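You operate a simulated robot arm through the tools that you are given. There is no shell and no other tool. Be economical: measure what you need, move in short steps, check, and stop when the job is done.

The job below is to be done with a simulated robot arm. You get a single attempt, and the scene is never put back.

## Task
Wipe the oil off the beam under the platen and bin the pad.
Fine: red tank switch off and both props in before you reach under, and left so; use the pad on the cabinet and drop it in the red bin. What is to be rubbed or washed off counts as gone when no trace of it is left.

The check looks at the end state, three seconds after you hand in, the way a careful person would. Anything else that was tipped, shoved, dropped, spilled or broken makes it a failure.

## Robot
A 7-joint arm with a two-finger parallel gripper on a trunk, on a base that drives. Base frame: it is fixed to the floor where the robot stands at the start and does not move with it; the origin is under the middle of the robot, x ahead of it, y to its left, z up. Units: mm, rad, N and s.
With the tool pointing down near the work surface it reaches from about 340 to 760 mm from the robot's upright axis, wherever it stands. Its first joint turns from -2.007 to 2.007 rad. Places, roughly: control box [600, -100, 500]; grey pad (7x9x3 cm) [400, -600, 800]; inside of the red bin [300, -1100, 0]; left prop [-1500, -600, 800]; oil stain [-1500, -400, 500]; red tank switch [500, 0, 800]; right prop [-900, 1100, 800]. Payload 3.91 kg.
The tool frame sits at the grasp point between the pads (the TCP): z along the fingers, y along the line on which they close. The tips reach 30 mm beyond it. Largest opening 110 mm; finger width 20, thickness 10; the body of the gripper, 48 by 112 mm, starts 55 mm behind the TCP.
Orientation is that of the tool frame in the base frame, as a unit quaternion [x, y, z, w]. With the fingers straight down and closing along the base's y, the tool's x points along the base's -x, its y along +y and its z along -z.

## Interface
- The arm moves only by the tool arm_command. Its argument "steps" is one flat list of numbers, 7 for each row, row after row: the shift along the tool's x, y, z in units of 50 mm (1.0 is 50 mm), then the turn, a rotation vector about the tool's x, y, z in units of 5 degrees (1.0 is 5 degrees), then the closure in counts, from 0 (fully open) to 255 (shut). In form: [x, y, z, wx, wy, wz, fingers, x, y, z, wx, wy, wz, fingers, ...]. A call has 1 to 8 rows; each row shifts and turns the commanded pose from where the row before left it, along the tool's axes as they then stand. A call with a number of a shift or a turn outside -1 to 1 is refused whole. Rows are played at 5 a second. More than 50 mm and 0.15 rad between two rows, or a gripper value outside its range, and nothing of the call is played. Where a pose cannot be reached the arm comes as near as it can. A force on the tool above 70 N (or 10 N above the force at the start of the call, whichever is more), or a blocked arm, ends the call early, and 0.2 s more pass. The fingers move at their own pace (about 108 mm/s each) and stop on an object; they squeeze with about 42 N. The grip force told is the motor's: it shows also when the fingers shut on nothing. Time passes only in rows, and 0.2 s behind the last, so rows that do not move let the fingers close. It gives the time, the measured TCP pose, the force on the tool (base axes), the opening and the grip force at its end, in the units of the frame above (readings bear some noise), with the torque about the TCP (base axes, N m) and any sound that the robot's microphone picked up.
- Cameras (640 x 400 px; columns grow to the right, rows downward): "scene" is now at [-2, 96.6, 1491.1]; the picture's right is [-0.70, -0.72, 0.00], its down [-0.49, 0.47, -0.73] and it looks along [0.53, -0.51, -0.68] (base axes); focal length 250 px, centre (320, 200). "wrist" rides on the gripper at [72, 17, -103] in the tool frame; the picture's right is [-0.23, 0.97, 0.00], its down [-0.76, -0.18, -0.62] and it looks along [-0.61, -0.14, 0.78] (tool axes); focal length 222 px, centre (320, 200). There is no depth. A picture from a camera that has moved, and an enlarged one, comes with that camera's place and axes in the base frame and with its lens.
- grab_frame(camera): a new picture of that camera. The clock stands still meanwhile.
- slide_trunk(by): slides the trunk up (or, below 0, down) by that many mm; the arm and the scene camera ride with it, the base frame stays. It gives what a move gives, with no picture.
- base_move(legs): drives the robot by 1 to 6 legs, each [ahead, turn to the left] in mm and rad, along the robot's own axes; the way and the turn of a leg run together, so that a leg with both is an arc; at most 1500 mm and 3.142 rad a leg. The arm and the cameras ride along, it lands a little off, and it stops where it bumps. It gives what a move gives.
- aim_head(pan, tilt): turns the head with the scene camera to pan (to the left, within 2.705 rad either way) and tilt (down, from -0.506 to 1.204), counted from straight ahead of the robot. It gives what a move gives.
- zoom(camera, box): a new picture of the part [left, top, right, bottom] of that camera's present view, enlarged. The clock stands still meanwhile.
- close_job(): hands the job in; it is judged then, once.

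Work in short steps. Places have to be worked out from the pictures, the camera data and where the tool is seen: move nearer, look again, correct. Check each grasp and each placing, and mend what went wrong. You have 120 turns and 90 pictures in all, those below and enlarged ones among them. Open the gripper and draw the arm clear of the work before you hand the job in, unless the task says otherwise; then end with one line.

The tools are called after ">>>" as name(argument=value, ...) on one line, values as JSON. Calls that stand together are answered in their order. arm_command: Moves the arm, as the interface text tells. Its arguments: {"type":"object","properties":{"steps":{"type":"array","items":{"type":"number"}}},"required":["steps"]} The other tools are called the same way: slide_trunk (by) slides the trunk up or down; base_move (legs) drives the base; aim_head (pan, tilt) turns the head that bears the scene camera; grab_frame (camera) takes a picture; zoom (camera, box) takes an enlarged picture of a part of a camera's view; close_job () hands the job in.

At the start:

```text
clock: 0.0
tcp_pos: [328.0, -339.2, 1036.0]
tool_rot: [0.0, 1.0, -0.001, 0.0]
contact_force: [-0.3, -0.1, -0.5]
ft_torque: [0.01, 0.0, -0.03]
grip_width: 110.1
grip_force: 0.0
trunk travel left (down, up): [-600.0, 390.0]
robot x, y, heading: [-0.9, 2.8, 0.0]
head pan, tilt: [-0.77, 0.749]
```

scene: 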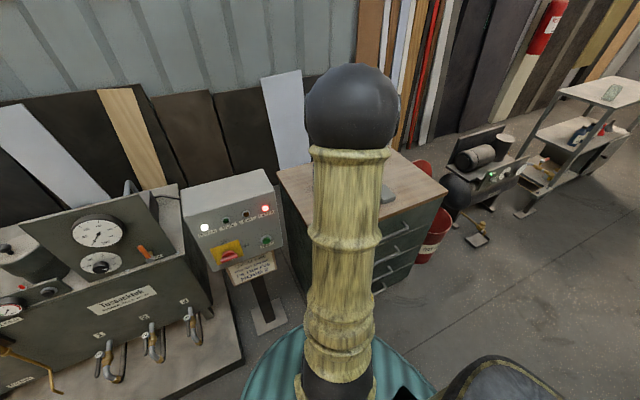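
wrist: 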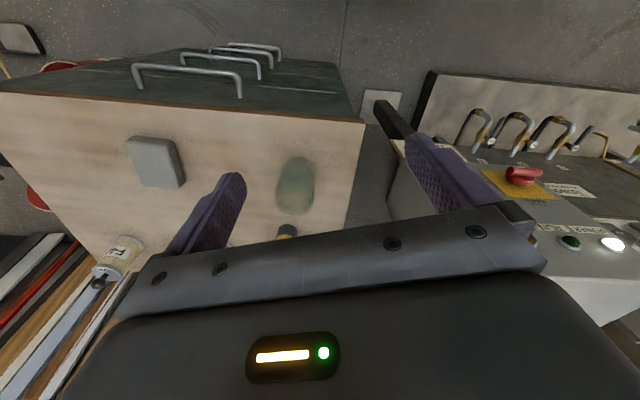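

I see the control box with a red rotary switch on a yellow plate, and the cabinet with pads. I'll zoom in on the box and look around behind for the press.

>>> zoom(camera="scene", box=[170, 160, 300, 290])

>>> zoom(camera="wrist", box=[380, 70, 640, 270])

>>> aim_head(pan=2.6, tilt=0.4)

```text
3.08 times, centred on (235, 225) of scene
camera zoom: at [-2.0, 96.6, 1491.1], right [-0.7, -0.72, 0.0], down [-0.49, 0.47, -0.73], along [0.53, -0.51, -0.68], focal length 768 px, centre (582, 123)
```

zoom: 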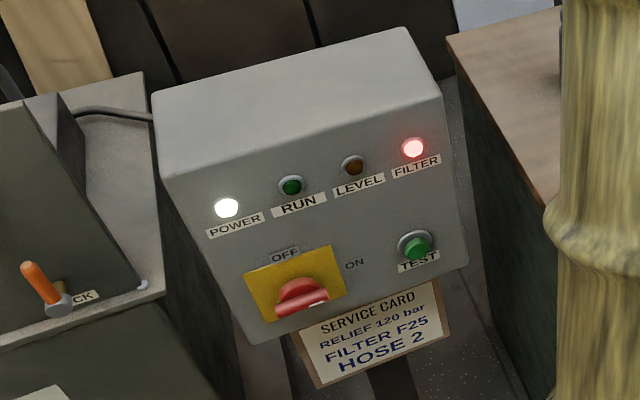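

```text
2.00 times, centred on (510, 170) of wrist
camera zoom: at [255.6, -321.8, 1139.4], right [0.23, 0.97, 0.0], down [0.76, -0.18, 0.62], along [0.61, -0.14, -0.78], focal length 444 px, centre (-60, 260)
```

zoom: 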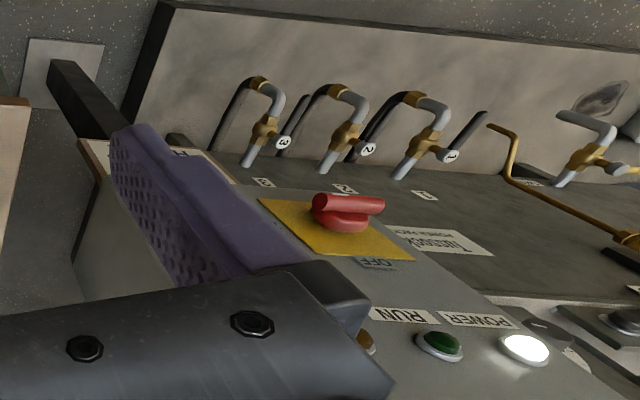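

```text
clock: 2.9
tcp_pos: [327.7, -339.4, 1035.8]
tool_rot: [0.001, 1.0, -0.001, 0.0]
contact_force: [-0.8, 0.3, 0.7]
ft_torque: [0.03, 0.01, 0.0]
grip_width: 109.9
grip_force: 0.1
trunk travel left (down, up): [-600.0, 390.0]
robot x, y, heading: [-3.7, 0.7, 0.003]
head pan, tilt: [2.601, 0.4]
```

Switch points to ON; OFF is at the top. Now the view behind.

>>> grab_frame(camera="scene")

```text
85 pictures are left
camera scene: at [-141.0, 202.0, 1522.1], right [0.52, 0.86, 0.0], down [0.33, -0.2, -0.92], along [-0.79, 0.47, -0.39], focal length 250 px, centre (320, 200)
```

scene: 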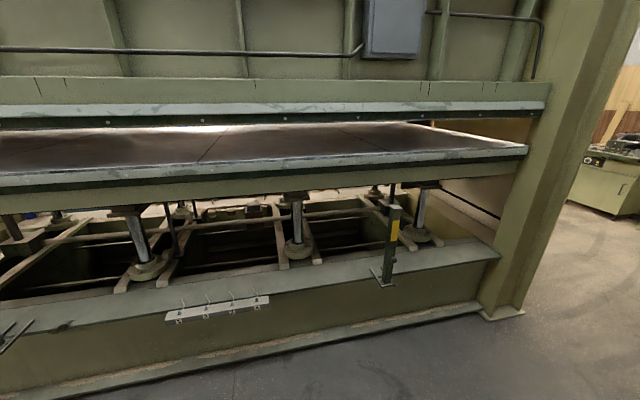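

The press with platen is behind; the right prop is near (390,245). I zoom in on it and look further left.

>>> zoom(camera="scene", box=[300, 160, 460, 300])

>>> aim_head(pan=-2.7, tilt=0.45)

>>> grab_frame(camera="scene")

```text
2.86 times, centred on (380, 230) of scene
camera zoom: at [-141.0, 202.0, 1522.1], right [0.52, 0.86, 0.0], down [0.33, -0.2, -0.92], along [-0.79, 0.47, -0.39], focal length 713 px, centre (149, 114)
```

zoom: 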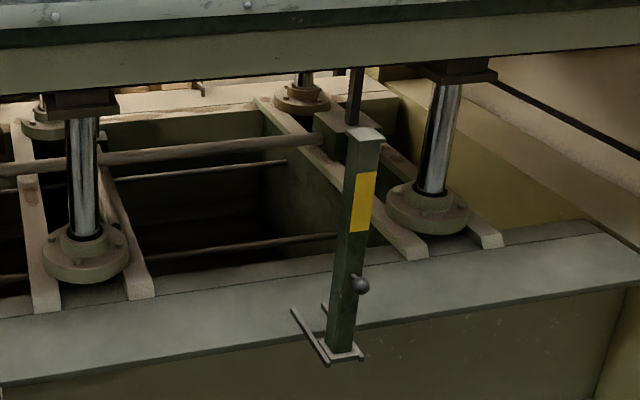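

```text
clock: 7.0
tcp_pos: [327.6, -339.0, 1036.3]
tool_rot: [0.0, 1.0, 0.0, 0.0]
contact_force: [0.9, -0.5, -0.2]
ft_torque: [-0.04, 0.01, 0.01]
grip_width: 110.2
grip_force: 0.1
trunk travel left (down, up): [-600.0, 390.0]
robot x, y, heading: [-1.4, 0.6, -0.005]
head pan, tilt: [-2.7, 0.45]
```

```text
83 pictures are left
camera scene: at [-144.7, 115.0, 1517.4], right [-0.43, 0.9, 0.0], down [0.39, 0.19, -0.9], along [-0.81, -0.39, -0.44], focal length 250 px, centre (320, 200)
```

scene: 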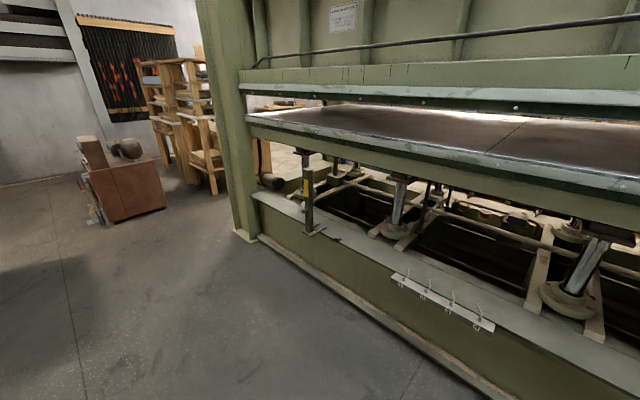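

>>> zoom(camera="scene", box=[240, 140, 400, 240])

>>> zoom(camera="scene", box=[320, 160, 560, 320])

```text
4.00 times, centred on (320, 190) of scene
camera zoom: at [-144.7, 115.0, 1517.4], right [-0.43, 0.9, 0.0], down [0.39, 0.19, -0.9], along [-0.81, -0.39, -0.44], focal length 999 px, centre (320, 240)
```

zoom: 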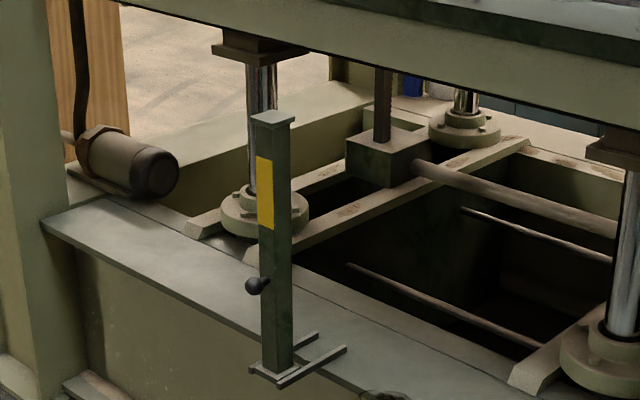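

```text
2.50 times, centred on (440, 240) of scene
camera zoom: at [-144.7, 115.0, 1517.4], right [-0.43, 0.9, 0.0], down [0.39, 0.19, -0.9], along [-0.81, -0.39, -0.44], focal length 624 px, centre (20, 100)
```

zoom: 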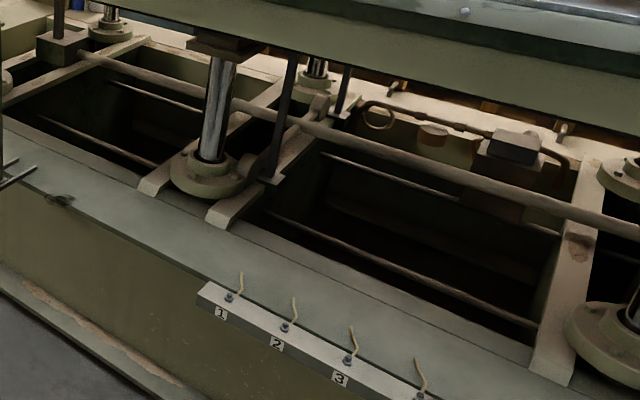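

The left prop post stands at about (-1500,-628) from z≈490 to 980, and the stain is near (-1500,-420,490). From both cameras the switch knob triangulates to about (547,-17,801). I'll move the wrist over to look at the switch closely.

>>> arm_command(steps=[0, 0.9, 0, 0, 0, 0, 0, 0, 0.9, 0, 0, 0, 0, 0, 0, 0.9, 0, 0, 0, 0, 0, 0, 0.9, 0, 0, 0, 0, 0, 0, 0.9, 0, 0, 0, 0, 0, 0, 0.9, 0, 0, 0, 0, 0, 0, 0.9, 0, 0, 0, 0, 0])

>>> grab_frame(camera="wrist")

```text
clock: 8.6
tcp_pos: [326.0, -21.9, 1034.6]
tool_rot: [0.001, 1.0, 0.0, 0.0]
contact_force: [-0.2, -1.1, -0.3]
ft_torque: [-0.04, -0.03, 0.0]
grip_width: 110.0
grip_force: 0.0
trunk travel left (down, up): [-600.0, 390.0]
robot x, y, heading: [-3.1, 3.0, 0.003]
head pan, tilt: [-2.7, 0.45]
```

```text
80 pictures are left
camera wrist: at [253.6, -4.3, 1138.4], right [0.23, 0.97, 0.0], down [0.76, -0.18, 0.62], along [0.61, -0.14, -0.78], focal length 222 px, centre (320, 200)
```

wrist: 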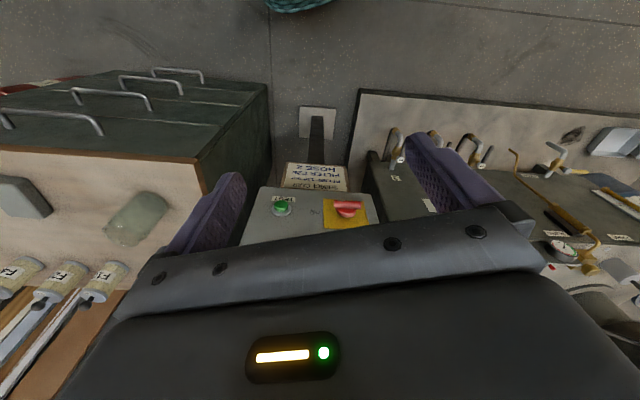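

>>> zoom(camera="wrist", box=[230, 160, 400, 266])

```text
3.76 times, centred on (315, 213) of wrist
camera zoom: at [253.6, -4.3, 1138.4], right [0.23, 0.97, 0.0], down [0.76, -0.18, 0.62], along [0.61, -0.14, -0.78], focal length 836 px, centre (339, 151)
```

zoom: 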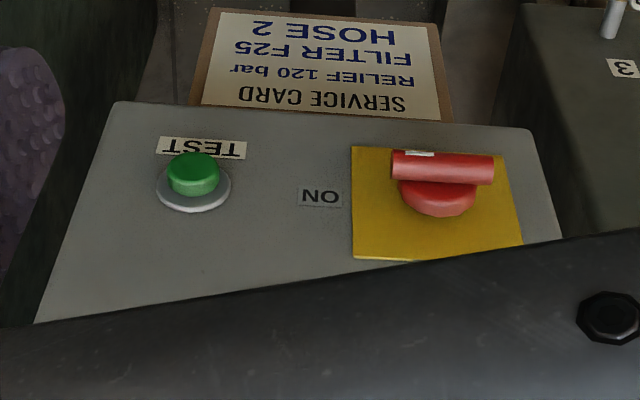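

The face appears vertical, yawed about 20°, with inward normal ≈(0.94,-0.34,0); the bar is horizontal with its mark toward ON. I'll back the base off 150 mm, extend the arm and pitch the tool horizontal.

>>> base_move(legs=[[-150, 0]])

>>> arm_command(steps=[-1, 0, 0, 0, 0, 0, 0, -1, 0, 0, 0, 0, 0, 0, -1, 0, 0, 0, 0, 0, 0, -1, 0, 0, 0, 0, 0, 0, 0, 0, 0, 0, -1, 0, 0, 0, 0, 0, 0, -1, 0, 0, 0, 0, 0, 0, -1, 0, 0, 0, 0, 0, 0, -1, 0, 0])

>>> arm_command(steps=[0, 0, 0, 0, -1, 0, 0, 0, 0, 0, 0, -1, 0, 0, 0, 0, 0, 0, -1, 0, 0, 0, 0, 0, 0, -1, 0, 0, 0, 0, 0, 0, -1, 0, 0, 0, 0, 0, 0, -1, 0, 0, 0, 0, 0, 0, -1, 0, 0, 0, 0, 0, 0, -1, 0, 0])

>>> arm_command(steps=[0, 0, 0, 0, -1, 0, 0, 0, 0, 0, 0, -1, 0, 0, 0, 0, 0, 0, -1, 0, 0, 0, 0, 0, 0, -1, 0, 0, 0, 0, 0, 0, -1, 0, 0, 0, 0, 0, 0, -1, 0, 0, 0, 0, 0, 1, 0, 0, 0, 0, 0, 0, 1, 0, 0, 0])

```text
clock: 10.1
tcp_pos: [174.1, -22.2, 1035.3]
tool_rot: [0.0, 1.0, 0.0, -0.001]
contact_force: [0.4, -0.5, -0.9]
ft_torque: [0.0, 0.0, 0.01]
grip_width: 110.1
grip_force: 0.0
trunk travel left (down, up): [-600.0, 390.0]
robot x, y, heading: [-149.2, -1.1, -0.006]
head pan, tilt: [-2.7, 0.45]
```

```text
clock: 11.9
tcp_pos: [375.2, -22.8, 1035.1]
tool_rot: [0.0, 0.985, 0.0, 0.174]
contact_force: [1.0, 0.1, -0.2]
ft_torque: [-0.02, 0.01, 0.0]
grip_width: 110.1
grip_force: 0.0
trunk travel left (down, up): [-600.0, 390.0]
robot x, y, heading: [-149.9, 2.3, -0.002]
head pan, tilt: [-2.7, 0.45]
```

```text
clock: 13.7
tcp_pos: [375.2, -22.1, 1035.5]
tool_rot: [0.001, 0.865, 0.0, 0.501]
contact_force: [0.2, -0.1, 1.0]
ft_torque: [0.04, 0.03, -0.04]
grip_width: 110.1
grip_force: 0.1
trunk travel left (down, up): [-600.0, 390.0]
robot x, y, heading: [-151.9, -4.3, -0.002]
head pan, tilt: [-2.7, 0.45]
```

```text
clock: 15.5
tcp_pos: [395.1, -22.8, 1039.2]
tool_rot: [0.062, 0.705, -0.062, 0.704]
contact_force: [0.2, -0.1, -0.2]
ft_torque: [-0.02, 0.02, 0.02]
grip_width: 110.2
grip_force: 0.0
out of reach, approached as far as the arm can: row 3, 4, 5, 6
trunk travel left (down, up): [-600.0, 390.0]
robot x, y, heading: [-149.2, 1.7, -0.001]
head pan, tilt: [-2.7, 0.45]
```

The tool is nearly horizontal. I finish the yaw, lower the tool ~235 mm and look.

>>> arm_command(steps=[0.95, 0, 0, 1, 0, 0, 0, 0.95, 0, 0, 1, 0, 0, 0, 0.95, 0, 0, 0, 0, 0, 0, 0.95, 0, 0, 0, 0, 0, 0, 0.95, 0, 0, 0, 0, 0, 0, 0, 0, 0, 0, 0, 0, 0])

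>>> grab_frame(camera="wrist")

```text
clock: 16.9
tcp_pos: [395.5, -23.8, 802.1]
tool_rot: [0.122, 0.697, -0.122, 0.696]
contact_force: [-0.3, 0.0, 0.3]
ft_torque: [-0.04, 0.0, -0.04]
grip_width: 110.1
grip_force: 0.0
trunk travel left (down, up): [-600.0, 390.0]
robot x, y, heading: [-151.6, -0.8, 0.003]
head pan, tilt: [-2.7, 0.45]
```

```text
78 pictures are left
camera wrist: at [304.0, 28.3, 729.1], right [0.33, 0.92, 0.23], down [-0.65, 0.05, 0.76], along [0.69, -0.4, 0.61], focal length 222 px, centre (320, 200)
```

wrist: 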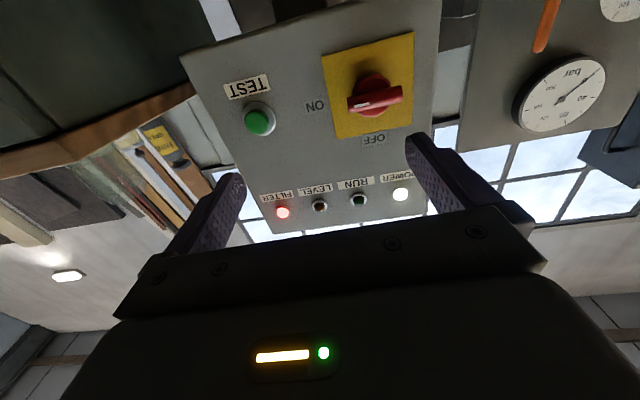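

Knob consistently at (547,-17,801), which is 58 mm to the tool's +y and 140 mm ahead. I shift sideways and roll +90° so that the fingers close vertically across the bar.

>>> arm_command(steps=[0, 1, 0, 0, 0, 0, 0, 0, 0.16, 0, 0, 0, 0, 0, 0, 0, 0, 0, 0, 1, 0, 0, 0, 0, 0, 0, 1, 0, 0, 0, 0, 0, 0, 1, 0, 0, 0, 0, 0, 0, 1, 0, 0, 0, 0, 0, 0, 1, 0, 0, 0, 0, 0, 0, 1, 0])

>>> arm_command(steps=[0, 0, 0, 0, 0, 1, 0, 0, 0, 0, 0, 0, 1, 0, 0, 0, 0, 0, 0, 1, 0, 0, 0, 0, 0, 0, 1, 0, 0, 0, 0, 0, 0, 1, 0, 0, 0, 0, 0, 0, 1, 0, 0, 0, 0, 0, 0, 1, 0, 0, 0, 0, 0, 0, 1, 0])

>>> arm_command(steps=[0, 0, 0, 0, 0, 1, 0, 0, 0, 0, 0, 0, 1, 0, 0, 0, 0, 0, 0, 1, 0, 0, 0, 0, 0, 0, 1, 0, 0, 0, 1, 0, 0, 0, 0, 0, 0, 0, 0, 0, 0, 0])

>>> grab_frame(camera="wrist")

```text
clock: 18.7
tcp_pos: [415.3, 31.5, 802.0]
tool_rot: [0.299, 0.64, 0.063, 0.704]
contact_force: [0.3, -0.2, -0.1]
ft_torque: [-0.02, -0.02, 0.0]
grip_width: 110.0
grip_force: 0.0
trunk travel left (down, up): [-600.0, 390.0]
robot x, y, heading: [-154.1, 3.1, -0.005]
head pan, tilt: [-2.7, 0.45]
```

```text
clock: 20.5
tcp_pos: [415.2, 31.6, 801.9]
tool_rot: [0.5, 0.499, 0.299, 0.641]
contact_force: [-0.1, -0.1, 0.3]
ft_torque: [0.0, -0.02, 0.01]
grip_width: 109.8
grip_force: 0.1
trunk travel left (down, up): [-600.0, 390.0]
robot x, y, heading: [-148.8, 2.6, 0.005]
head pan, tilt: [-2.7, 0.45]
```

```text
clock: 21.9
tcp_pos: [460.4, 14.3, 801.2]
tool_rot: [0.579, 0.405, 0.405, 0.58]
contact_force: [-0.4, 0.1, -0.9]
ft_torque: [0.01, 0.0, 0.02]
grip_width: 110.1
grip_force: 0.0
trunk travel left (down, up): [-600.0, 390.0]
robot x, y, heading: [-150.7, -1.3, 0.001]
head pan, tilt: [-2.7, 0.45]
```

```text
77 pictures are left
camera wrist: at [389.0, 118.0, 818.0], right [-0.08, -0.21, 0.97], down [-0.85, -0.5, -0.18], along [0.53, -0.84, -0.14], focal length 222 px, centre (320, 200)
```

wrist: 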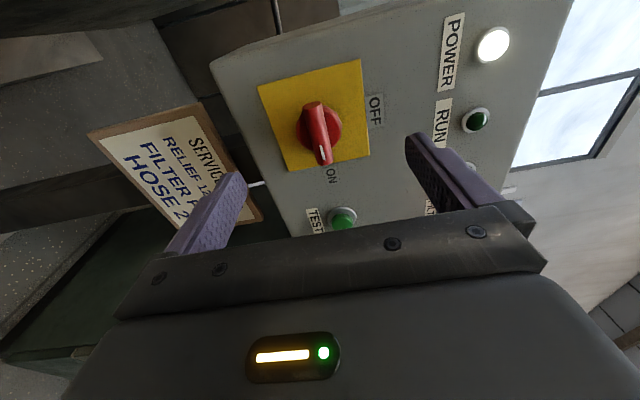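

Knob is 92 mm straight ahead with the plate about 32 mm behind the bar. I advance 72 mm so only the finger tips straddle the bar, close, and check the width.

>>> arm_command(steps=[0, 0, 0.72, 0, 0, 0, 0, 0, 0, 0.72, 0, 0, 0, 0, 0, 0, 0, 0, 0, 0, 150, 0, 0, 0, 0, 0, 0, 150, 0, 0, 0, 0, 0, 0, 150])

>>> grab_frame(camera="wrist")

```text
clock: 23.1
tcp_pos: [528.8, -12.0, 799.3]
tool_rot: [0.579, 0.406, 0.405, 0.58]
contact_force: [0.7, 0.8, -0.2]
ft_torque: [0.0, -0.03, 0.01]
grip_width: 45.4
grip_force: 0.1
trunk travel left (down, up): [-600.0, 390.0]
robot x, y, heading: [-147.7, 1.5, -0.001]
head pan, tilt: [-2.7, 0.45]
```

```text
76 pictures are left
camera wrist: at [457.1, 91.9, 816.7], right [-0.08, -0.21, 0.97], down [-0.85, -0.5, -0.18], along [0.53, -0.84, -0.14], focal length 222 px, centre (320, 200)
```

wrist: 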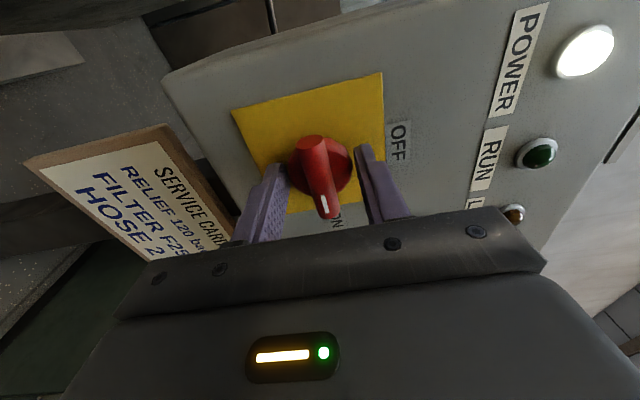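

The bar sits between the tips; I close.

>>> arm_command(steps=[0, 0, 0, 0, 0, 0, 255, 0, 0, 0, 0, 0, 0, 255, 0, 0, 0, 0, 0, 0, 255])

>>> grab_frame(camera="wrist")

```text
clock: 23.9
tcp_pos: [528.7, -11.6, 800.7]
tool_rot: [0.579, 0.406, 0.406, 0.579]
contact_force: [0.3, 0.1, 0.4]
ft_torque: [0.03, -0.01, 0.05]
grip_width: 42.0
grip_force: 45.0
trunk travel left (down, up): [-600.0, 390.0]
robot x, y, heading: [-154.0, 0.6, -0.001]
head pan, tilt: [-2.7, 0.45]
```

```text
75 pictures are left
camera wrist: at [457.1, 91.9, 816.7], right [-0.08, -0.21, 0.97], down [-0.85, -0.5, -0.18], along [0.53, -0.84, -0.14], focal length 222 px, centre (320, 200)
```

wrist: 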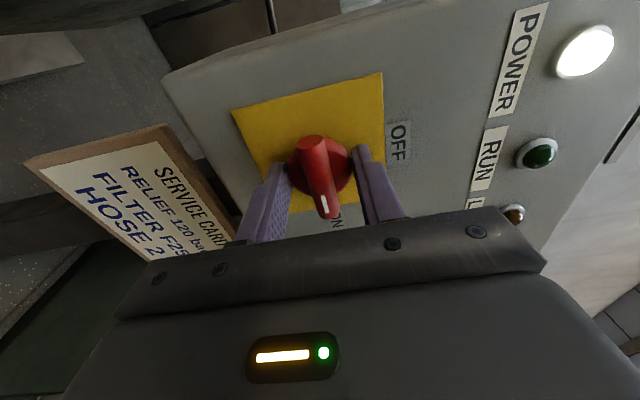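

They caught the 42 mm disc rather than the bar. I open slightly, back off 14 mm and close on the bar.

>>> arm_command(steps=[0, 0, 0, 0, 0, 0, 130, 0, 0, 0, 0, 0, 0, 130, 0, 0, -0.28, 0, 0, 0, 130, 0, 0, 0, 0, 0, 0, 255, 0, 0, 0, 0, 0, 0, 255, 0, 0, 0, 0, 0, 0, 255])

>>> grab_frame(camera="wrist")

```text
clock: 25.3
tcp_pos: [515.3, -7.1, 799.9]
tool_rot: [0.579, 0.407, 0.405, 0.579]
contact_force: [-1.5, 0.3, -0.7]
ft_torque: [-0.04, 0.01, -0.07]
grip_width: 15.6
grip_force: 45.3
trunk travel left (down, up): [-600.0, 390.0]
robot x, y, heading: [-152.1, 1.4, -0.001]
head pan, tilt: [-2.7, 0.45]
```

```text
74 pictures are left
camera wrist: at [443.6, 96.9, 816.7], right [-0.08, -0.21, 0.97], down [-0.85, -0.5, -0.18], along [0.53, -0.84, -0.14], focal length 222 px, centre (320, 200)
```

wrist: 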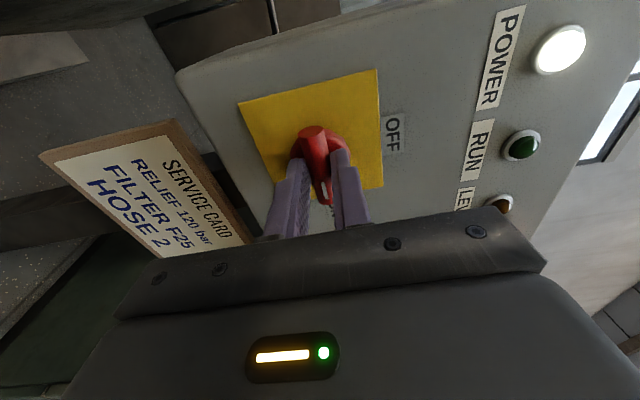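

The bar is held (15.6 mm). I turn −90° about the tool axis (counter-clockwise as seen from the front), toward OFF.

>>> arm_command(steps=[0, 0, 0, 0, 0, -1, 255, 0, 0, 0, 0, 0, -1, 255, 0, 0, 0, 0, 0, -1, 255, 0, 0, 0, 0, 0, -1, 255, 0, 0, 0, 0, 0, -1, 255, 0, 0, 0, 0, 0, -1, 255, 0, 0, 0, 0, 0, -1, 255, 0, 0, 0, 0, 0, -1, 255])

>>> arm_command(steps=[0, 0, 0, 0, 0, -1, 255, 0, 0, 0, 0, 0, -1, 255, 0, 0, 0, 0, 0, -1, 255, 0, 0, 0, 0, 0, -1, 255, 0, 0, 0, 0, 0, -1, 255, 0, 0, 0, 0, 0, -1, 255, 0, 0, 0, 0, 0, -1, 255, 0, 0, 0, 0, 0, -1, 255])

>>> arm_command(steps=[0, 0, 0, 0, 0, -1, 255, 0, 0, 0, 0, 0, -1, 255, 0, 0, 0, 0, 0, 0, 255])

>>> grab_frame(camera="wrist")

```text
clock: 27.1
tcp_pos: [515.9, -6.8, 799.4]
tool_rot: [0.407, 0.581, 0.18, 0.681]
contact_force: [-19.7, -3.5, -21.6]
ft_torque: [0.0, -0.18, -1.16]
grip_width: 15.9
grip_force: 45.3
trunk travel left (down, up): [-600.0, 390.0]
robot x, y, heading: [-151.9, 1.9, -0.0]
head pan, tilt: [-2.7, 0.45]
```

```text
clock: 28.9
tcp_pos: [516.7, -7.5, 799.1]
tool_rot: [0.183, 0.685, -0.063, 0.703]
contact_force: [-17.6, -10.6, -25.6]
ft_torque: [-0.16, -0.49, -0.37]
grip_width: 15.8
grip_force: 44.9
trunk travel left (down, up): [-600.0, 390.0]
robot x, y, heading: [-146.4, 0.6, 0.003]
head pan, tilt: [-2.7, 0.45]
```

```text
clock: 29.7
tcp_pos: [515.9, -8.3, 799.5]
tool_rot: [0.123, 0.698, -0.124, 0.694]
contact_force: [-17.1, -12.6, -22.8]
ft_torque: [0.02, -0.23, -0.23]
grip_width: 16.2
grip_force: 45.2
trunk travel left (down, up): [-600.0, 390.0]
robot x, y, heading: [-154.4, 1.0, 0.0]
head pan, tilt: [-2.7, 0.45]
```

```text
73 pictures are left
camera wrist: at [424.4, 43.6, 727.2], right [0.34, 0.91, 0.23], down [-0.64, 0.05, 0.76], along [0.69, -0.4, 0.6], focal length 222 px, centre (320, 200)
```

wrist: 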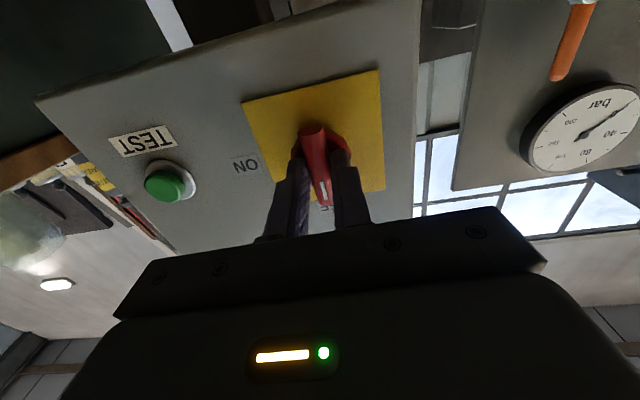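

The knob now points at OFF. I open, retreat along the axis and check the lamps.

>>> arm_command(steps=[0, 0, 0, 0, 0, 0, 150, 0, 0, 0, 0, 0, 0, 150, 0, 0, -1, 0, 0, 0, 150, 0, 0, -1, 0, 0, 0, 0, 0, 0, -0.6, 0, 0, 0, 0])

>>> grab_frame(camera="wrist")

```text
clock: 30.9
tcp_pos: [393.5, 36.5, 798.8]
tool_rot: [0.124, 0.696, -0.124, 0.696]
contact_force: [0.3, -0.2, -0.4]
ft_torque: [-0.05, 0.01, -0.02]
grip_width: 110.0
grip_force: 0.1
trunk travel left (down, up): [-600.0, 390.0]
robot x, y, heading: [-148.0, 0.0, -0.002]
head pan, tilt: [-2.7, 0.45]
```

```text
72 pictures are left
camera wrist: at [301.9, 87.8, 727.0], right [0.33, 0.91, 0.23], down [-0.65, 0.05, 0.76], along [0.69, -0.4, 0.61], focal length 222 px, centre (320, 200)
```

wrist: 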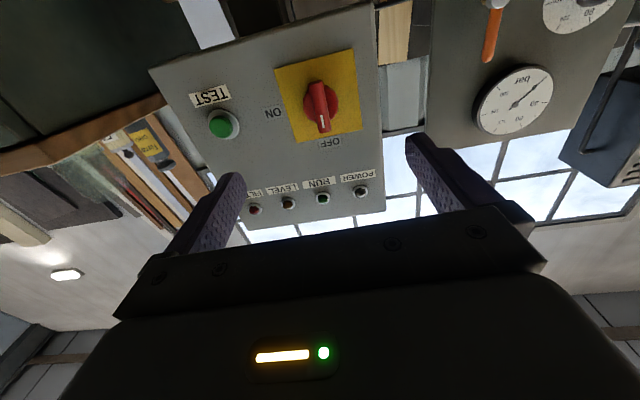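

Lamps are out and the switch is at OFF. Now I back away and drive to stand in front of the left prop, facing the press.

>>> base_move(legs=[[-500, 0], [0, -1.571], [600, 0], [0, -1.571]])

>>> aim_head(pan=0, tilt=0.7)

>>> grab_frame(camera="scene")

>>> grab_frame(camera="wrist")

```text
clock: 48.7
tcp_pos: [-1190.7, -660.6, 799.5]
tool_rot: [-0.699, 0.106, 0.699, 0.106]
contact_force: [0.0, -0.5, -0.8]
ft_torque: [0.01, -0.02, 0.02]
grip_width: 110.2
grip_force: 0.0
trunk travel left (down, up): [-600.0, 390.0]
robot x, y, heading: [-651.6, -598.7, -3.094]
head pan, tilt: [-2.7, 0.45]
```

```text
clock: 51.1
tcp_pos: [-1191.0, -660.8, 799.4]
tool_rot: [0.699, -0.106, -0.699, -0.106]
contact_force: [0.2, -0.7, -0.6]
ft_torque: [0.01, 0.01, -0.01]
grip_width: 109.7
grip_force: 0.0
trunk travel left (down, up): [-600.0, 390.0]
robot x, y, heading: [-648.2, -597.2, -3.094]
head pan, tilt: [0.0, 0.7]
```

```text
71 pictures are left
camera scene: at [-669.2, -750.2, 1495.2], right [-0.05, 1.0, 0.0], down [0.64, 0.03, -0.76], along [-0.76, -0.04, -0.64], focal length 250 px, centre (320, 200)
```

scene: 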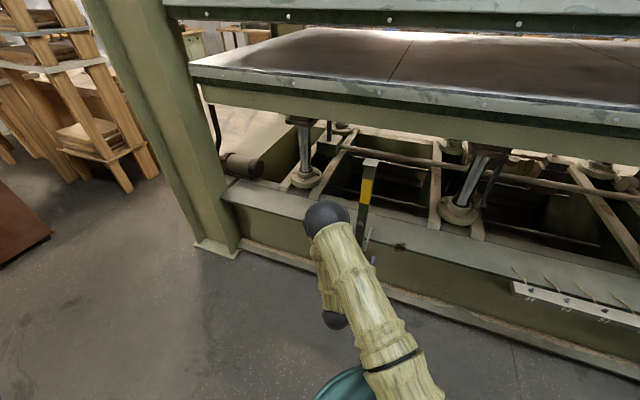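

```text
70 pictures are left
camera wrist: at [-1096.6, -707.5, 726.7], right [-0.29, -0.93, 0.23], down [0.65, -0.02, 0.76], along [-0.7, 0.37, 0.61], focal length 222 px, centre (320, 200)
```

wrist: 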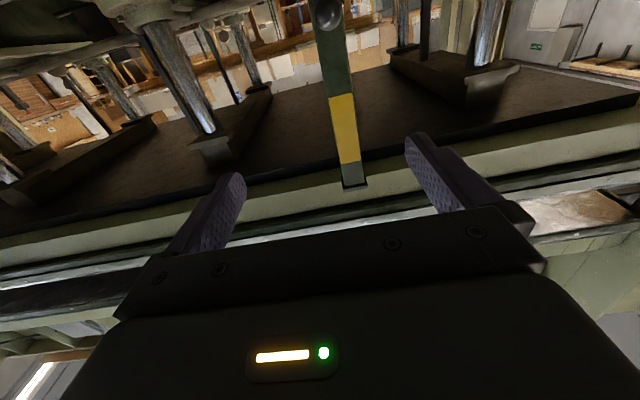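

The post top is about (-1473,-600,1010). I lower the hand to look at the post's knob, foot and slide.

>>> arm_command(steps=[1, 0, 0, 0, 0, 0, 0, 1, 0, 0, 0, 0, 0, 0, 1, 0, 0, 0, 0, 0, 0, 1, 0, 0, 0, 0, 0, 0, 1, 0, 0, 0, 0, 0, 0, 1, 0, 0, 0, 0, 0, 0])

>>> grab_frame(camera="wrist")

>>> zoom(camera="scene", box=[270, 60, 470, 270])

```text
clock: 52.5
tcp_pos: [-1206.7, -669.1, 514.4]
tool_rot: [-0.689, 0.115, 0.708, 0.099]
contact_force: [0.1, 0.8, 0.4]
ft_torque: [-0.05, 0.0, 0.01]
grip_width: 110.2
grip_force: 0.1
trunk travel left (down, up): [-600.0, 390.0]
robot x, y, heading: [-650.0, -601.1, -3.097]
head pan, tilt: [0.0, 0.7]
```

```text
69 pictures are left
camera wrist: at [-1114.7, -717.3, 439.7], right [-0.28, -0.92, 0.25], down [0.67, 0.0, 0.74], along [-0.69, 0.38, 0.62], focal length 222 px, centre (320, 200)
```

wrist: 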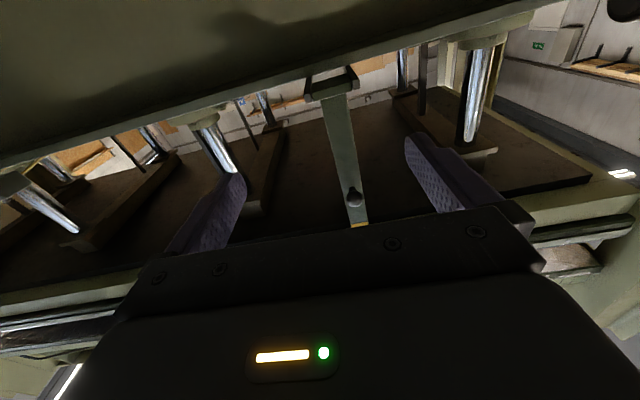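

```text
1.90 times, centred on (370, 165) of scene
camera zoom: at [-669.3, -750.4, 1495.3], right [-0.05, 1.0, 0.0], down [0.64, 0.03, -0.76], along [-0.76, -0.04, -0.64], focal length 476 px, centre (225, 267)
```

zoom: 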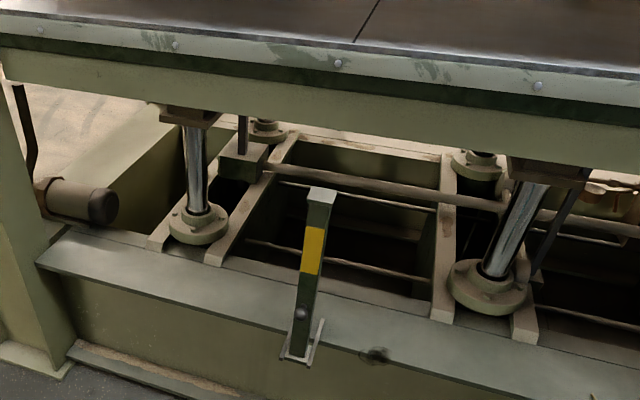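

>>> zoom(camera="scene", box=[330, 200, 430, 262])

>>> zoom(camera="wrist", box=[250, 40, 430, 240])

```text
6.40 times, centred on (380, 231) of scene
camera zoom: at [-669.3, -750.4, 1495.3], right [-0.05, 1.0, 0.0], down [0.64, 0.03, -0.76], along [-0.76, -0.04, -0.64], focal length 1598 px, centre (-64, 2)
```

zoom: 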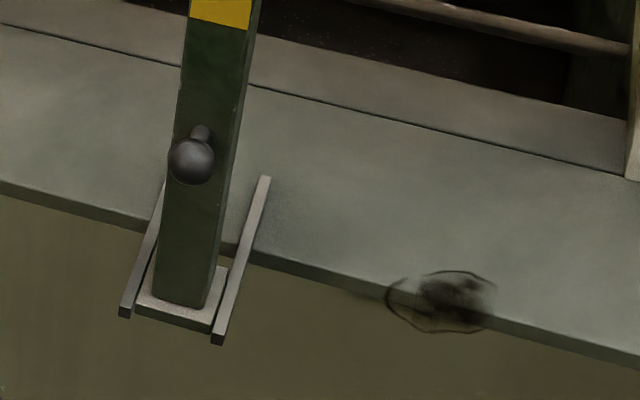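

```text
2.00 times, centred on (340, 140) of wrist
camera zoom: at [-1114.7, -717.3, 439.7], right [-0.28, -0.92, 0.25], down [0.67, 0.0, 0.74], along [-0.69, 0.38, 0.62], focal length 444 px, centre (280, 320)
```

zoom: 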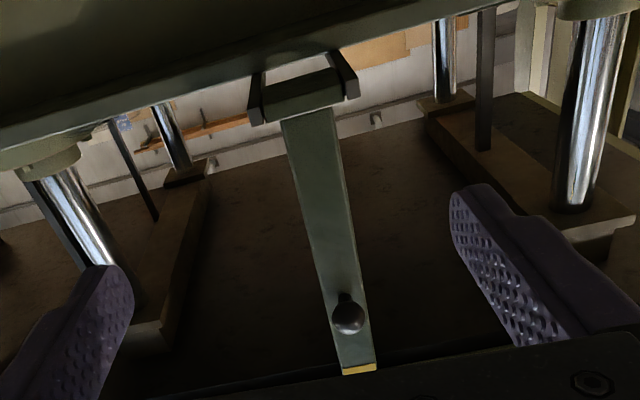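

The beam is yawed ~18°: the prop slides on guide rails along (-0.95,0.31), from the front edge inward, with a knob handle at about (-1440,-612,722). My tool axis already points that way. I raise the arm and lower the trunk to get a comfortable push height of ~650.

>>> arm_command(steps=[-1, 0, 0, 0, 0, 0, 255, -1, 0, 0, 0, 0, 0, 255, -1, 0, 0, 0, 0, 0, 255, -1, 0, 0, 0, 0, 0, 255, -1, 0, 0, 0, 0, 0, 255, -1, 0, 0, 0, 0, 0, 255, 0, 0, 0, 0, 0, 0, 255])

>>> slide_trunk(by=-150)

```text
clock: 54.1
tcp_pos: [-1190.6, -661.0, 802.3]
tool_rot: [0.699, -0.106, -0.699, -0.105]
contact_force: [0.0, -0.7, 0.5]
ft_torque: [0.0, 0.01, 0.01]
grip_width: 0.0
grip_force: 38.1
trunk travel left (down, up): [-600.0, 390.0]
robot x, y, heading: [-647.6, -601.0, -3.099]
head pan, tilt: [0.0, 0.7]
```

```text
clock: 55.9
tcp_pos: [-1190.8, -660.0, 651.2]
tool_rot: [-0.699, 0.107, 0.699, 0.106]
contact_force: [0.9, -0.8, -0.7]
ft_torque: [0.0, -0.01, 0.0]
grip_width: 0.2
grip_force: 37.7
trunk travel left (down, up): [-450.0, 540.0]
robot x, y, heading: [-649.5, -591.8, -3.089]
head pan, tilt: [0.0, 0.7]
```

>>> arm_command(steps=[0, 0.62, 1, 0, 0, 0, 255, 0, 0, 1, 0, 0, 0, 255, 0, 0, 1, 0, 0, 0, 255, 0, 0, 0.8, 0, 0, 0, 255])

>>> grab_frame(camera="wrist")

>>> grab_frame(camera="scene")

```text
refused: row 1 steps farther than a row can; nothing moved
```

```text
65 pictures are left
camera wrist: at [-1096.6, -707.0, 578.8], right [-0.29, -0.93, 0.23], down [0.65, -0.02, 0.76], along [-0.7, 0.37, 0.61], focal length 222 px, centre (320, 200)
```

wrist: 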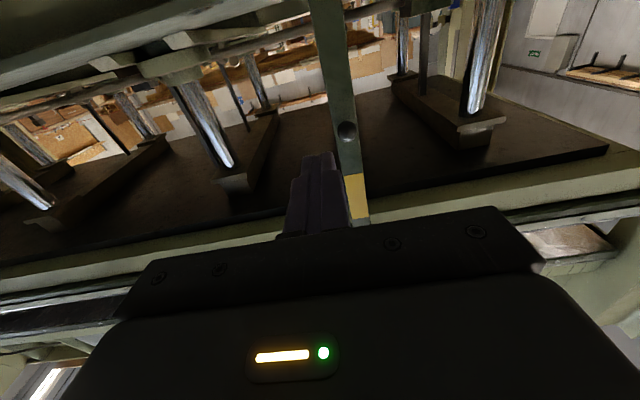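

```text
64 pictures are left
camera scene: at [-669.1, -750.2, 1345.2], right [-0.05, 1.0, 0.0], down [0.64, 0.03, -0.76], along [-0.76, -0.04, -0.64], focal length 250 px, centre (320, 200)
```

scene: 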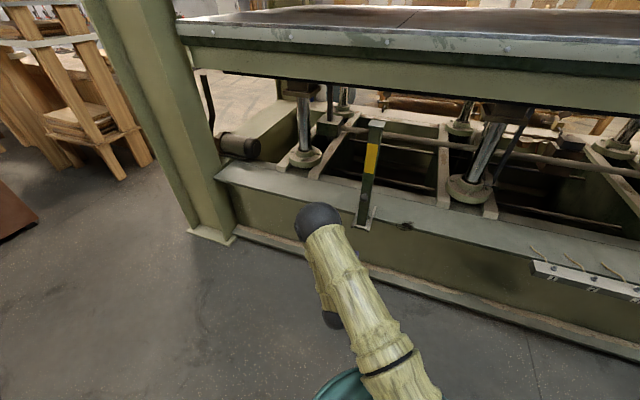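

Combined shift was over 50 mm; I split the rows.

>>> arm_command(steps=[0, 0.62, 0, 0, 0, 0, 255, 0, 0, 1, 0, 0, 0, 255, 0, 0, 1, 0, 0, 0, 255, 0, 0, 1, 0, 0, 0, 255, 0, 0, 0.8, 0, 0, 0, 255])

>>> grab_frame(camera="wrist")

```text
clock: 57.1
tcp_pos: [-1380.8, -633.5, 652.9]
tool_rot: [-0.699, 0.105, 0.699, 0.106]
contact_force: [0.0, 0.3, -0.3]
ft_torque: [0.01, 0.01, -0.02]
grip_width: 0.0
grip_force: 37.3
trunk travel left (down, up): [-450.0, 540.0]
robot x, y, heading: [-651.9, -596.5, -3.097]
head pan, tilt: [0.0, 0.7]
```

```text
63 pictures are left
camera wrist: at [-1286.3, -679.6, 579.3], right [-0.29, -0.93, 0.23], down [0.65, -0.02, 0.76], along [-0.7, 0.37, 0.61], focal length 222 px, centre (320, 200)
```

wrist: 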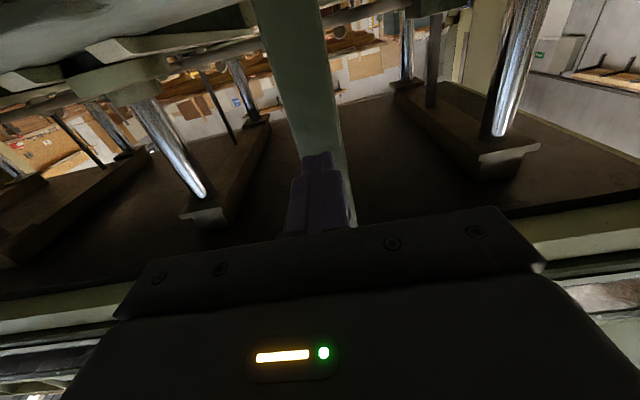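

Fingers line up with the post. I push slowly along the rails.

>>> arm_command(steps=[0, 0, 0.5, 0, 0, 0, 255, 0, 0, 0.5, 0, 0, 0, 255, 0, 0, 0.4, 0, 0, 0, 255, 0, 0, 0.4, 0, 0, 0, 255])

>>> grab_frame(camera="scene")

```text
clock: 58.1
tcp_pos: [-1467.8, -607.4, 652.1]
tool_rot: [0.699, -0.106, -0.699, -0.106]
contact_force: [0.0, 1.2, 0.4]
ft_torque: [0.0, 0.0, -0.01]
grip_width: 0.0
grip_force: 37.9
trunk travel left (down, up): [-450.0, 540.0]
robot x, y, heading: [-646.9, -594.1, -3.092]
head pan, tilt: [0.0, 0.7]
```

```text
62 pictures are left
camera scene: at [-669.2, -750.3, 1345.1], right [-0.05, 1.0, 0.0], down [0.64, 0.03, -0.76], along [-0.76, -0.04, -0.64], focal length 250 px, centre (320, 200)
```

scene: 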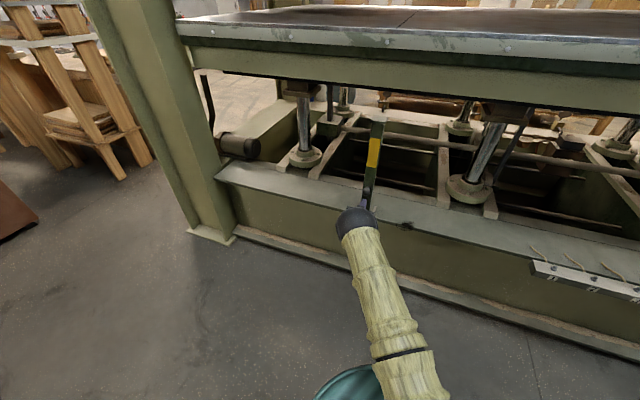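

>>> zoom(camera="scene", box=[320, 90, 440, 240])

>>> grab_frame(camera="wrist")

```text
2.67 times, centred on (380, 165) of scene
camera zoom: at [-669.2, -750.3, 1345.1], right [-0.05, 1.0, 0.0], down [0.64, 0.03, -0.76], along [-0.76, -0.04, -0.64], focal length 666 px, centre (160, 293)
```

zoom: 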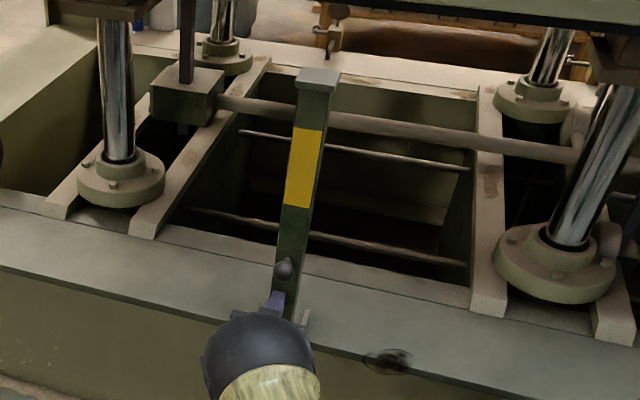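

```text
60 pictures are left
camera wrist: at [-1373.2, -654.4, 580.0], right [-0.29, -0.93, 0.23], down [0.65, -0.02, 0.76], along [-0.71, 0.37, 0.61], focal length 222 px, centre (320, 200)
```

wrist: 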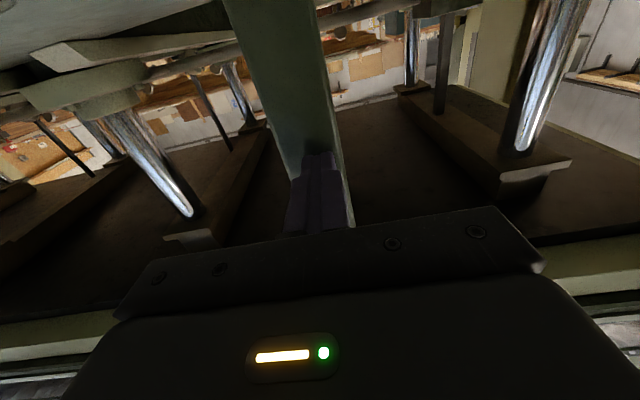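

The tip is just about touching. I continue pushing.

>>> arm_command(steps=[0, 0, 0.4, 0, 0, 0, 255, 0, 0, 0.4, 0, 0, 0, 255, 0, 0, 0.4, 0, 0, 0, 255, 0, 0, 0.4, 0, 0, 0, 255])

>>> zoom(camera="scene", box=[260, 90, 500, 240])

```text
clock: 59.1
tcp_pos: [-1541.8, -581.1, 652.3]
tool_rot: [0.7, -0.105, -0.699, -0.106]
contact_force: [-0.7, -0.4, 0.3]
ft_torque: [0.0, -0.03, 0.01]
grip_width: 0.2
grip_force: 38.0
trunk travel left (down, up): [-450.0, 540.0]
robot x, y, heading: [-646.6, -596.6, -3.093]
head pan, tilt: [0.0, 0.7]
```

```text
2.67 times, centred on (380, 165) of scene
camera zoom: at [-669.2, -750.1, 1345.2], right [-0.05, 1.0, 0.0], down [0.64, 0.03, -0.76], along [-0.76, -0.04, -0.64], focal length 666 px, centre (160, 293)
```

zoom: 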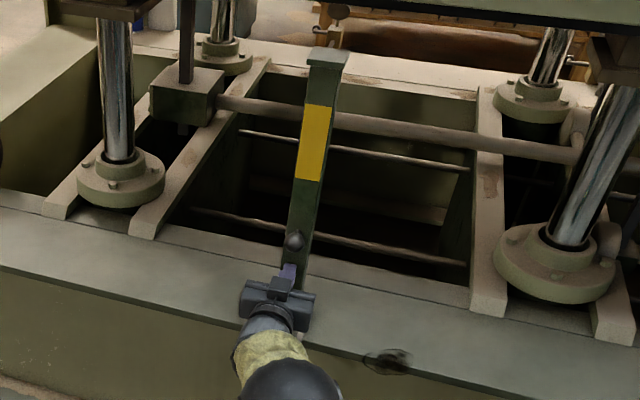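

It slides freely. I keep on in small steps, watching for a stop.

>>> arm_command(steps=[0, 0, 0.3, 0, 0, 0, 255, 0, 0, 0.3, 0, 0, 0, 255])

>>> zoom(camera="scene", box=[320, 80, 440, 220])

```text
clock: 59.7
tcp_pos: [-1562.4, -577.1, 651.5]
tool_rot: [-0.698, 0.107, 0.7, 0.108]
contact_force: [92.1, -7.0, 20.6]
ft_torque: [0.62, 0.11, -0.89]
grip_width: 0.0
grip_force: 37.4
trunk travel left (down, up): [-450.0, 540.0]
robot x, y, heading: [-650.0, -599.5, -3.09]
head pan, tilt: [0.0, 0.7]
stopped in row 2: the force on the tool passed its limit at 114 N (the readings are from after the stop); the commanded pose is now the measured one
```

```text
2.86 times, centred on (380, 150) of scene
camera zoom: at [-658.4, -750.9, 1345.8], right [-0.05, 1.0, 0.0], down [0.64, 0.03, -0.77], along [-0.77, -0.04, -0.64], focal length 713 px, centre (149, 343)
```

zoom: 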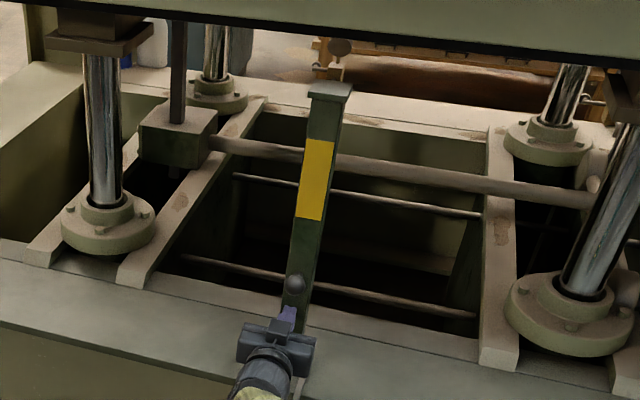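

It reached its stop. I withdraw straight back and check the prop.

>>> arm_command(steps=[0, 0, -0.5, 0, 0, 0, 255, 0, 0, -1, 0, 0, 0, 255, 0, 0, -1, 0, 0, 0, 255, 0, 0, -1, 0, 0, 0, 255, 0, 0, -1, 0, 0, 0, 255, 0, 0, -1, 0, 0, 0, 255, 0, 0, -1, 0, 0, 0, 255])

>>> zoom(camera="scene", box=[260, 60, 500, 260])

>>> grab_frame(camera="wrist")

```text
clock: 61.3
tcp_pos: [-1256.7, -673.7, 644.1]
tool_rot: [0.702, -0.107, -0.695, -0.108]
contact_force: [-0.5, 0.4, -0.1]
ft_torque: [0.02, -0.01, -0.02]
grip_width: 0.0
grip_force: 38.3
trunk travel left (down, up): [-450.0, 540.0]
robot x, y, heading: [-648.2, -596.8, -3.097]
head pan, tilt: [0.0, 0.7]
```

```text
2.00 times, centred on (380, 160) of scene
camera zoom: at [-669.2, -750.0, 1345.2], right [-0.05, 1.0, 0.0], down [0.64, 0.03, -0.76], along [-0.76, -0.04, -0.64], focal length 499 px, centre (200, 280)
```

zoom: 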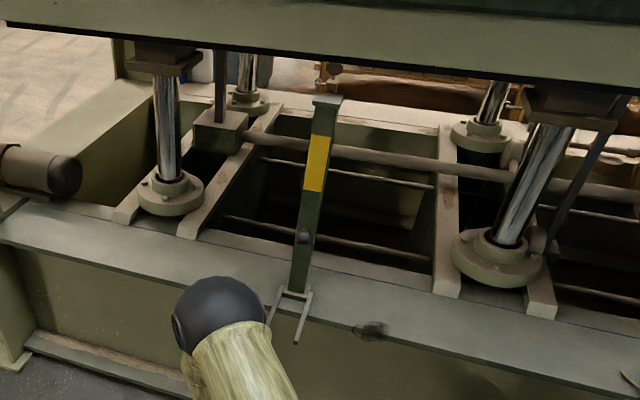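

```text
56 pictures are left
camera wrist: at [-1162.8, -720.7, 572.0], right [-0.29, -0.93, 0.23], down [0.64, -0.02, 0.77], along [-0.71, 0.37, 0.6], focal length 222 px, centre (320, 200)
```

wrist: 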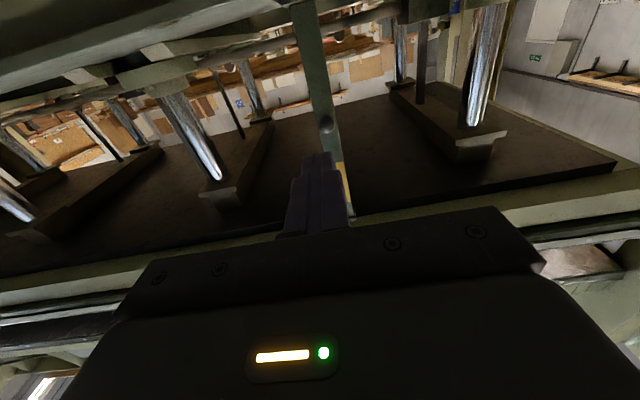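

Left prop is in at the rear of its guide. The right prop should be at ≈(-915,1122), so I shift the same stance by (563,1724); first I turn and look at the way ahead.

>>> base_move(legs=[[0, -1.934]])

>>> aim_head(pan=0, tilt=0.5)

>>> grab_frame(camera="scene")

```text
clock: 68.4
tcp_pos: [-516.2, 0.9, 643.9]
tool_rot: [-0.317, 0.637, 0.312, 0.63]
contact_force: [0.4, 0.7, 0.1]
ft_torque: [0.0, -0.02, 0.04]
grip_width: 0.0
grip_force: 37.1
trunk travel left (down, up): [-450.0, 540.0]
robot x, y, heading: [-650.4, -597.8, 1.272]
head pan, tilt: [0.0, 0.7]
```

```text
clock: 69.1
tcp_pos: [-514.8, 0.5, 642.9]
tool_rot: [-0.317, 0.636, 0.312, 0.63]
contact_force: [-0.2, -0.1, 0.4]
ft_torque: [0.03, 0.02, 0.0]
grip_width: 0.0
grip_force: 37.9
trunk travel left (down, up): [-450.0, 540.0]
robot x, y, heading: [-650.0, -597.7, 1.276]
head pan, tilt: [0.0, 0.499]
```

```text
55 pictures are left
camera scene: at [-788.7, -521.5, 1362.8], right [0.96, -0.29, 0.0], down [-0.14, -0.46, -0.88], along [0.26, 0.84, -0.48], focal length 250 px, centre (320, 200)
```

scene: 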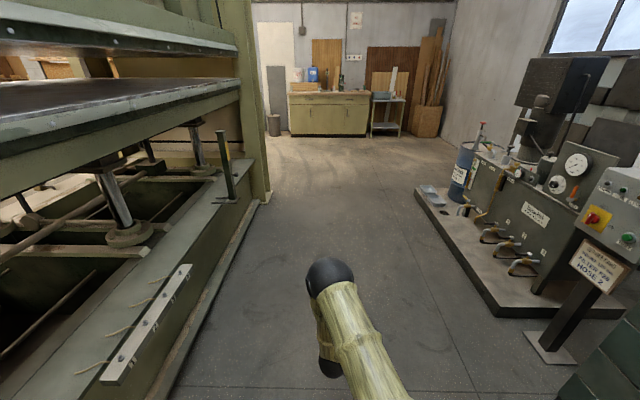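

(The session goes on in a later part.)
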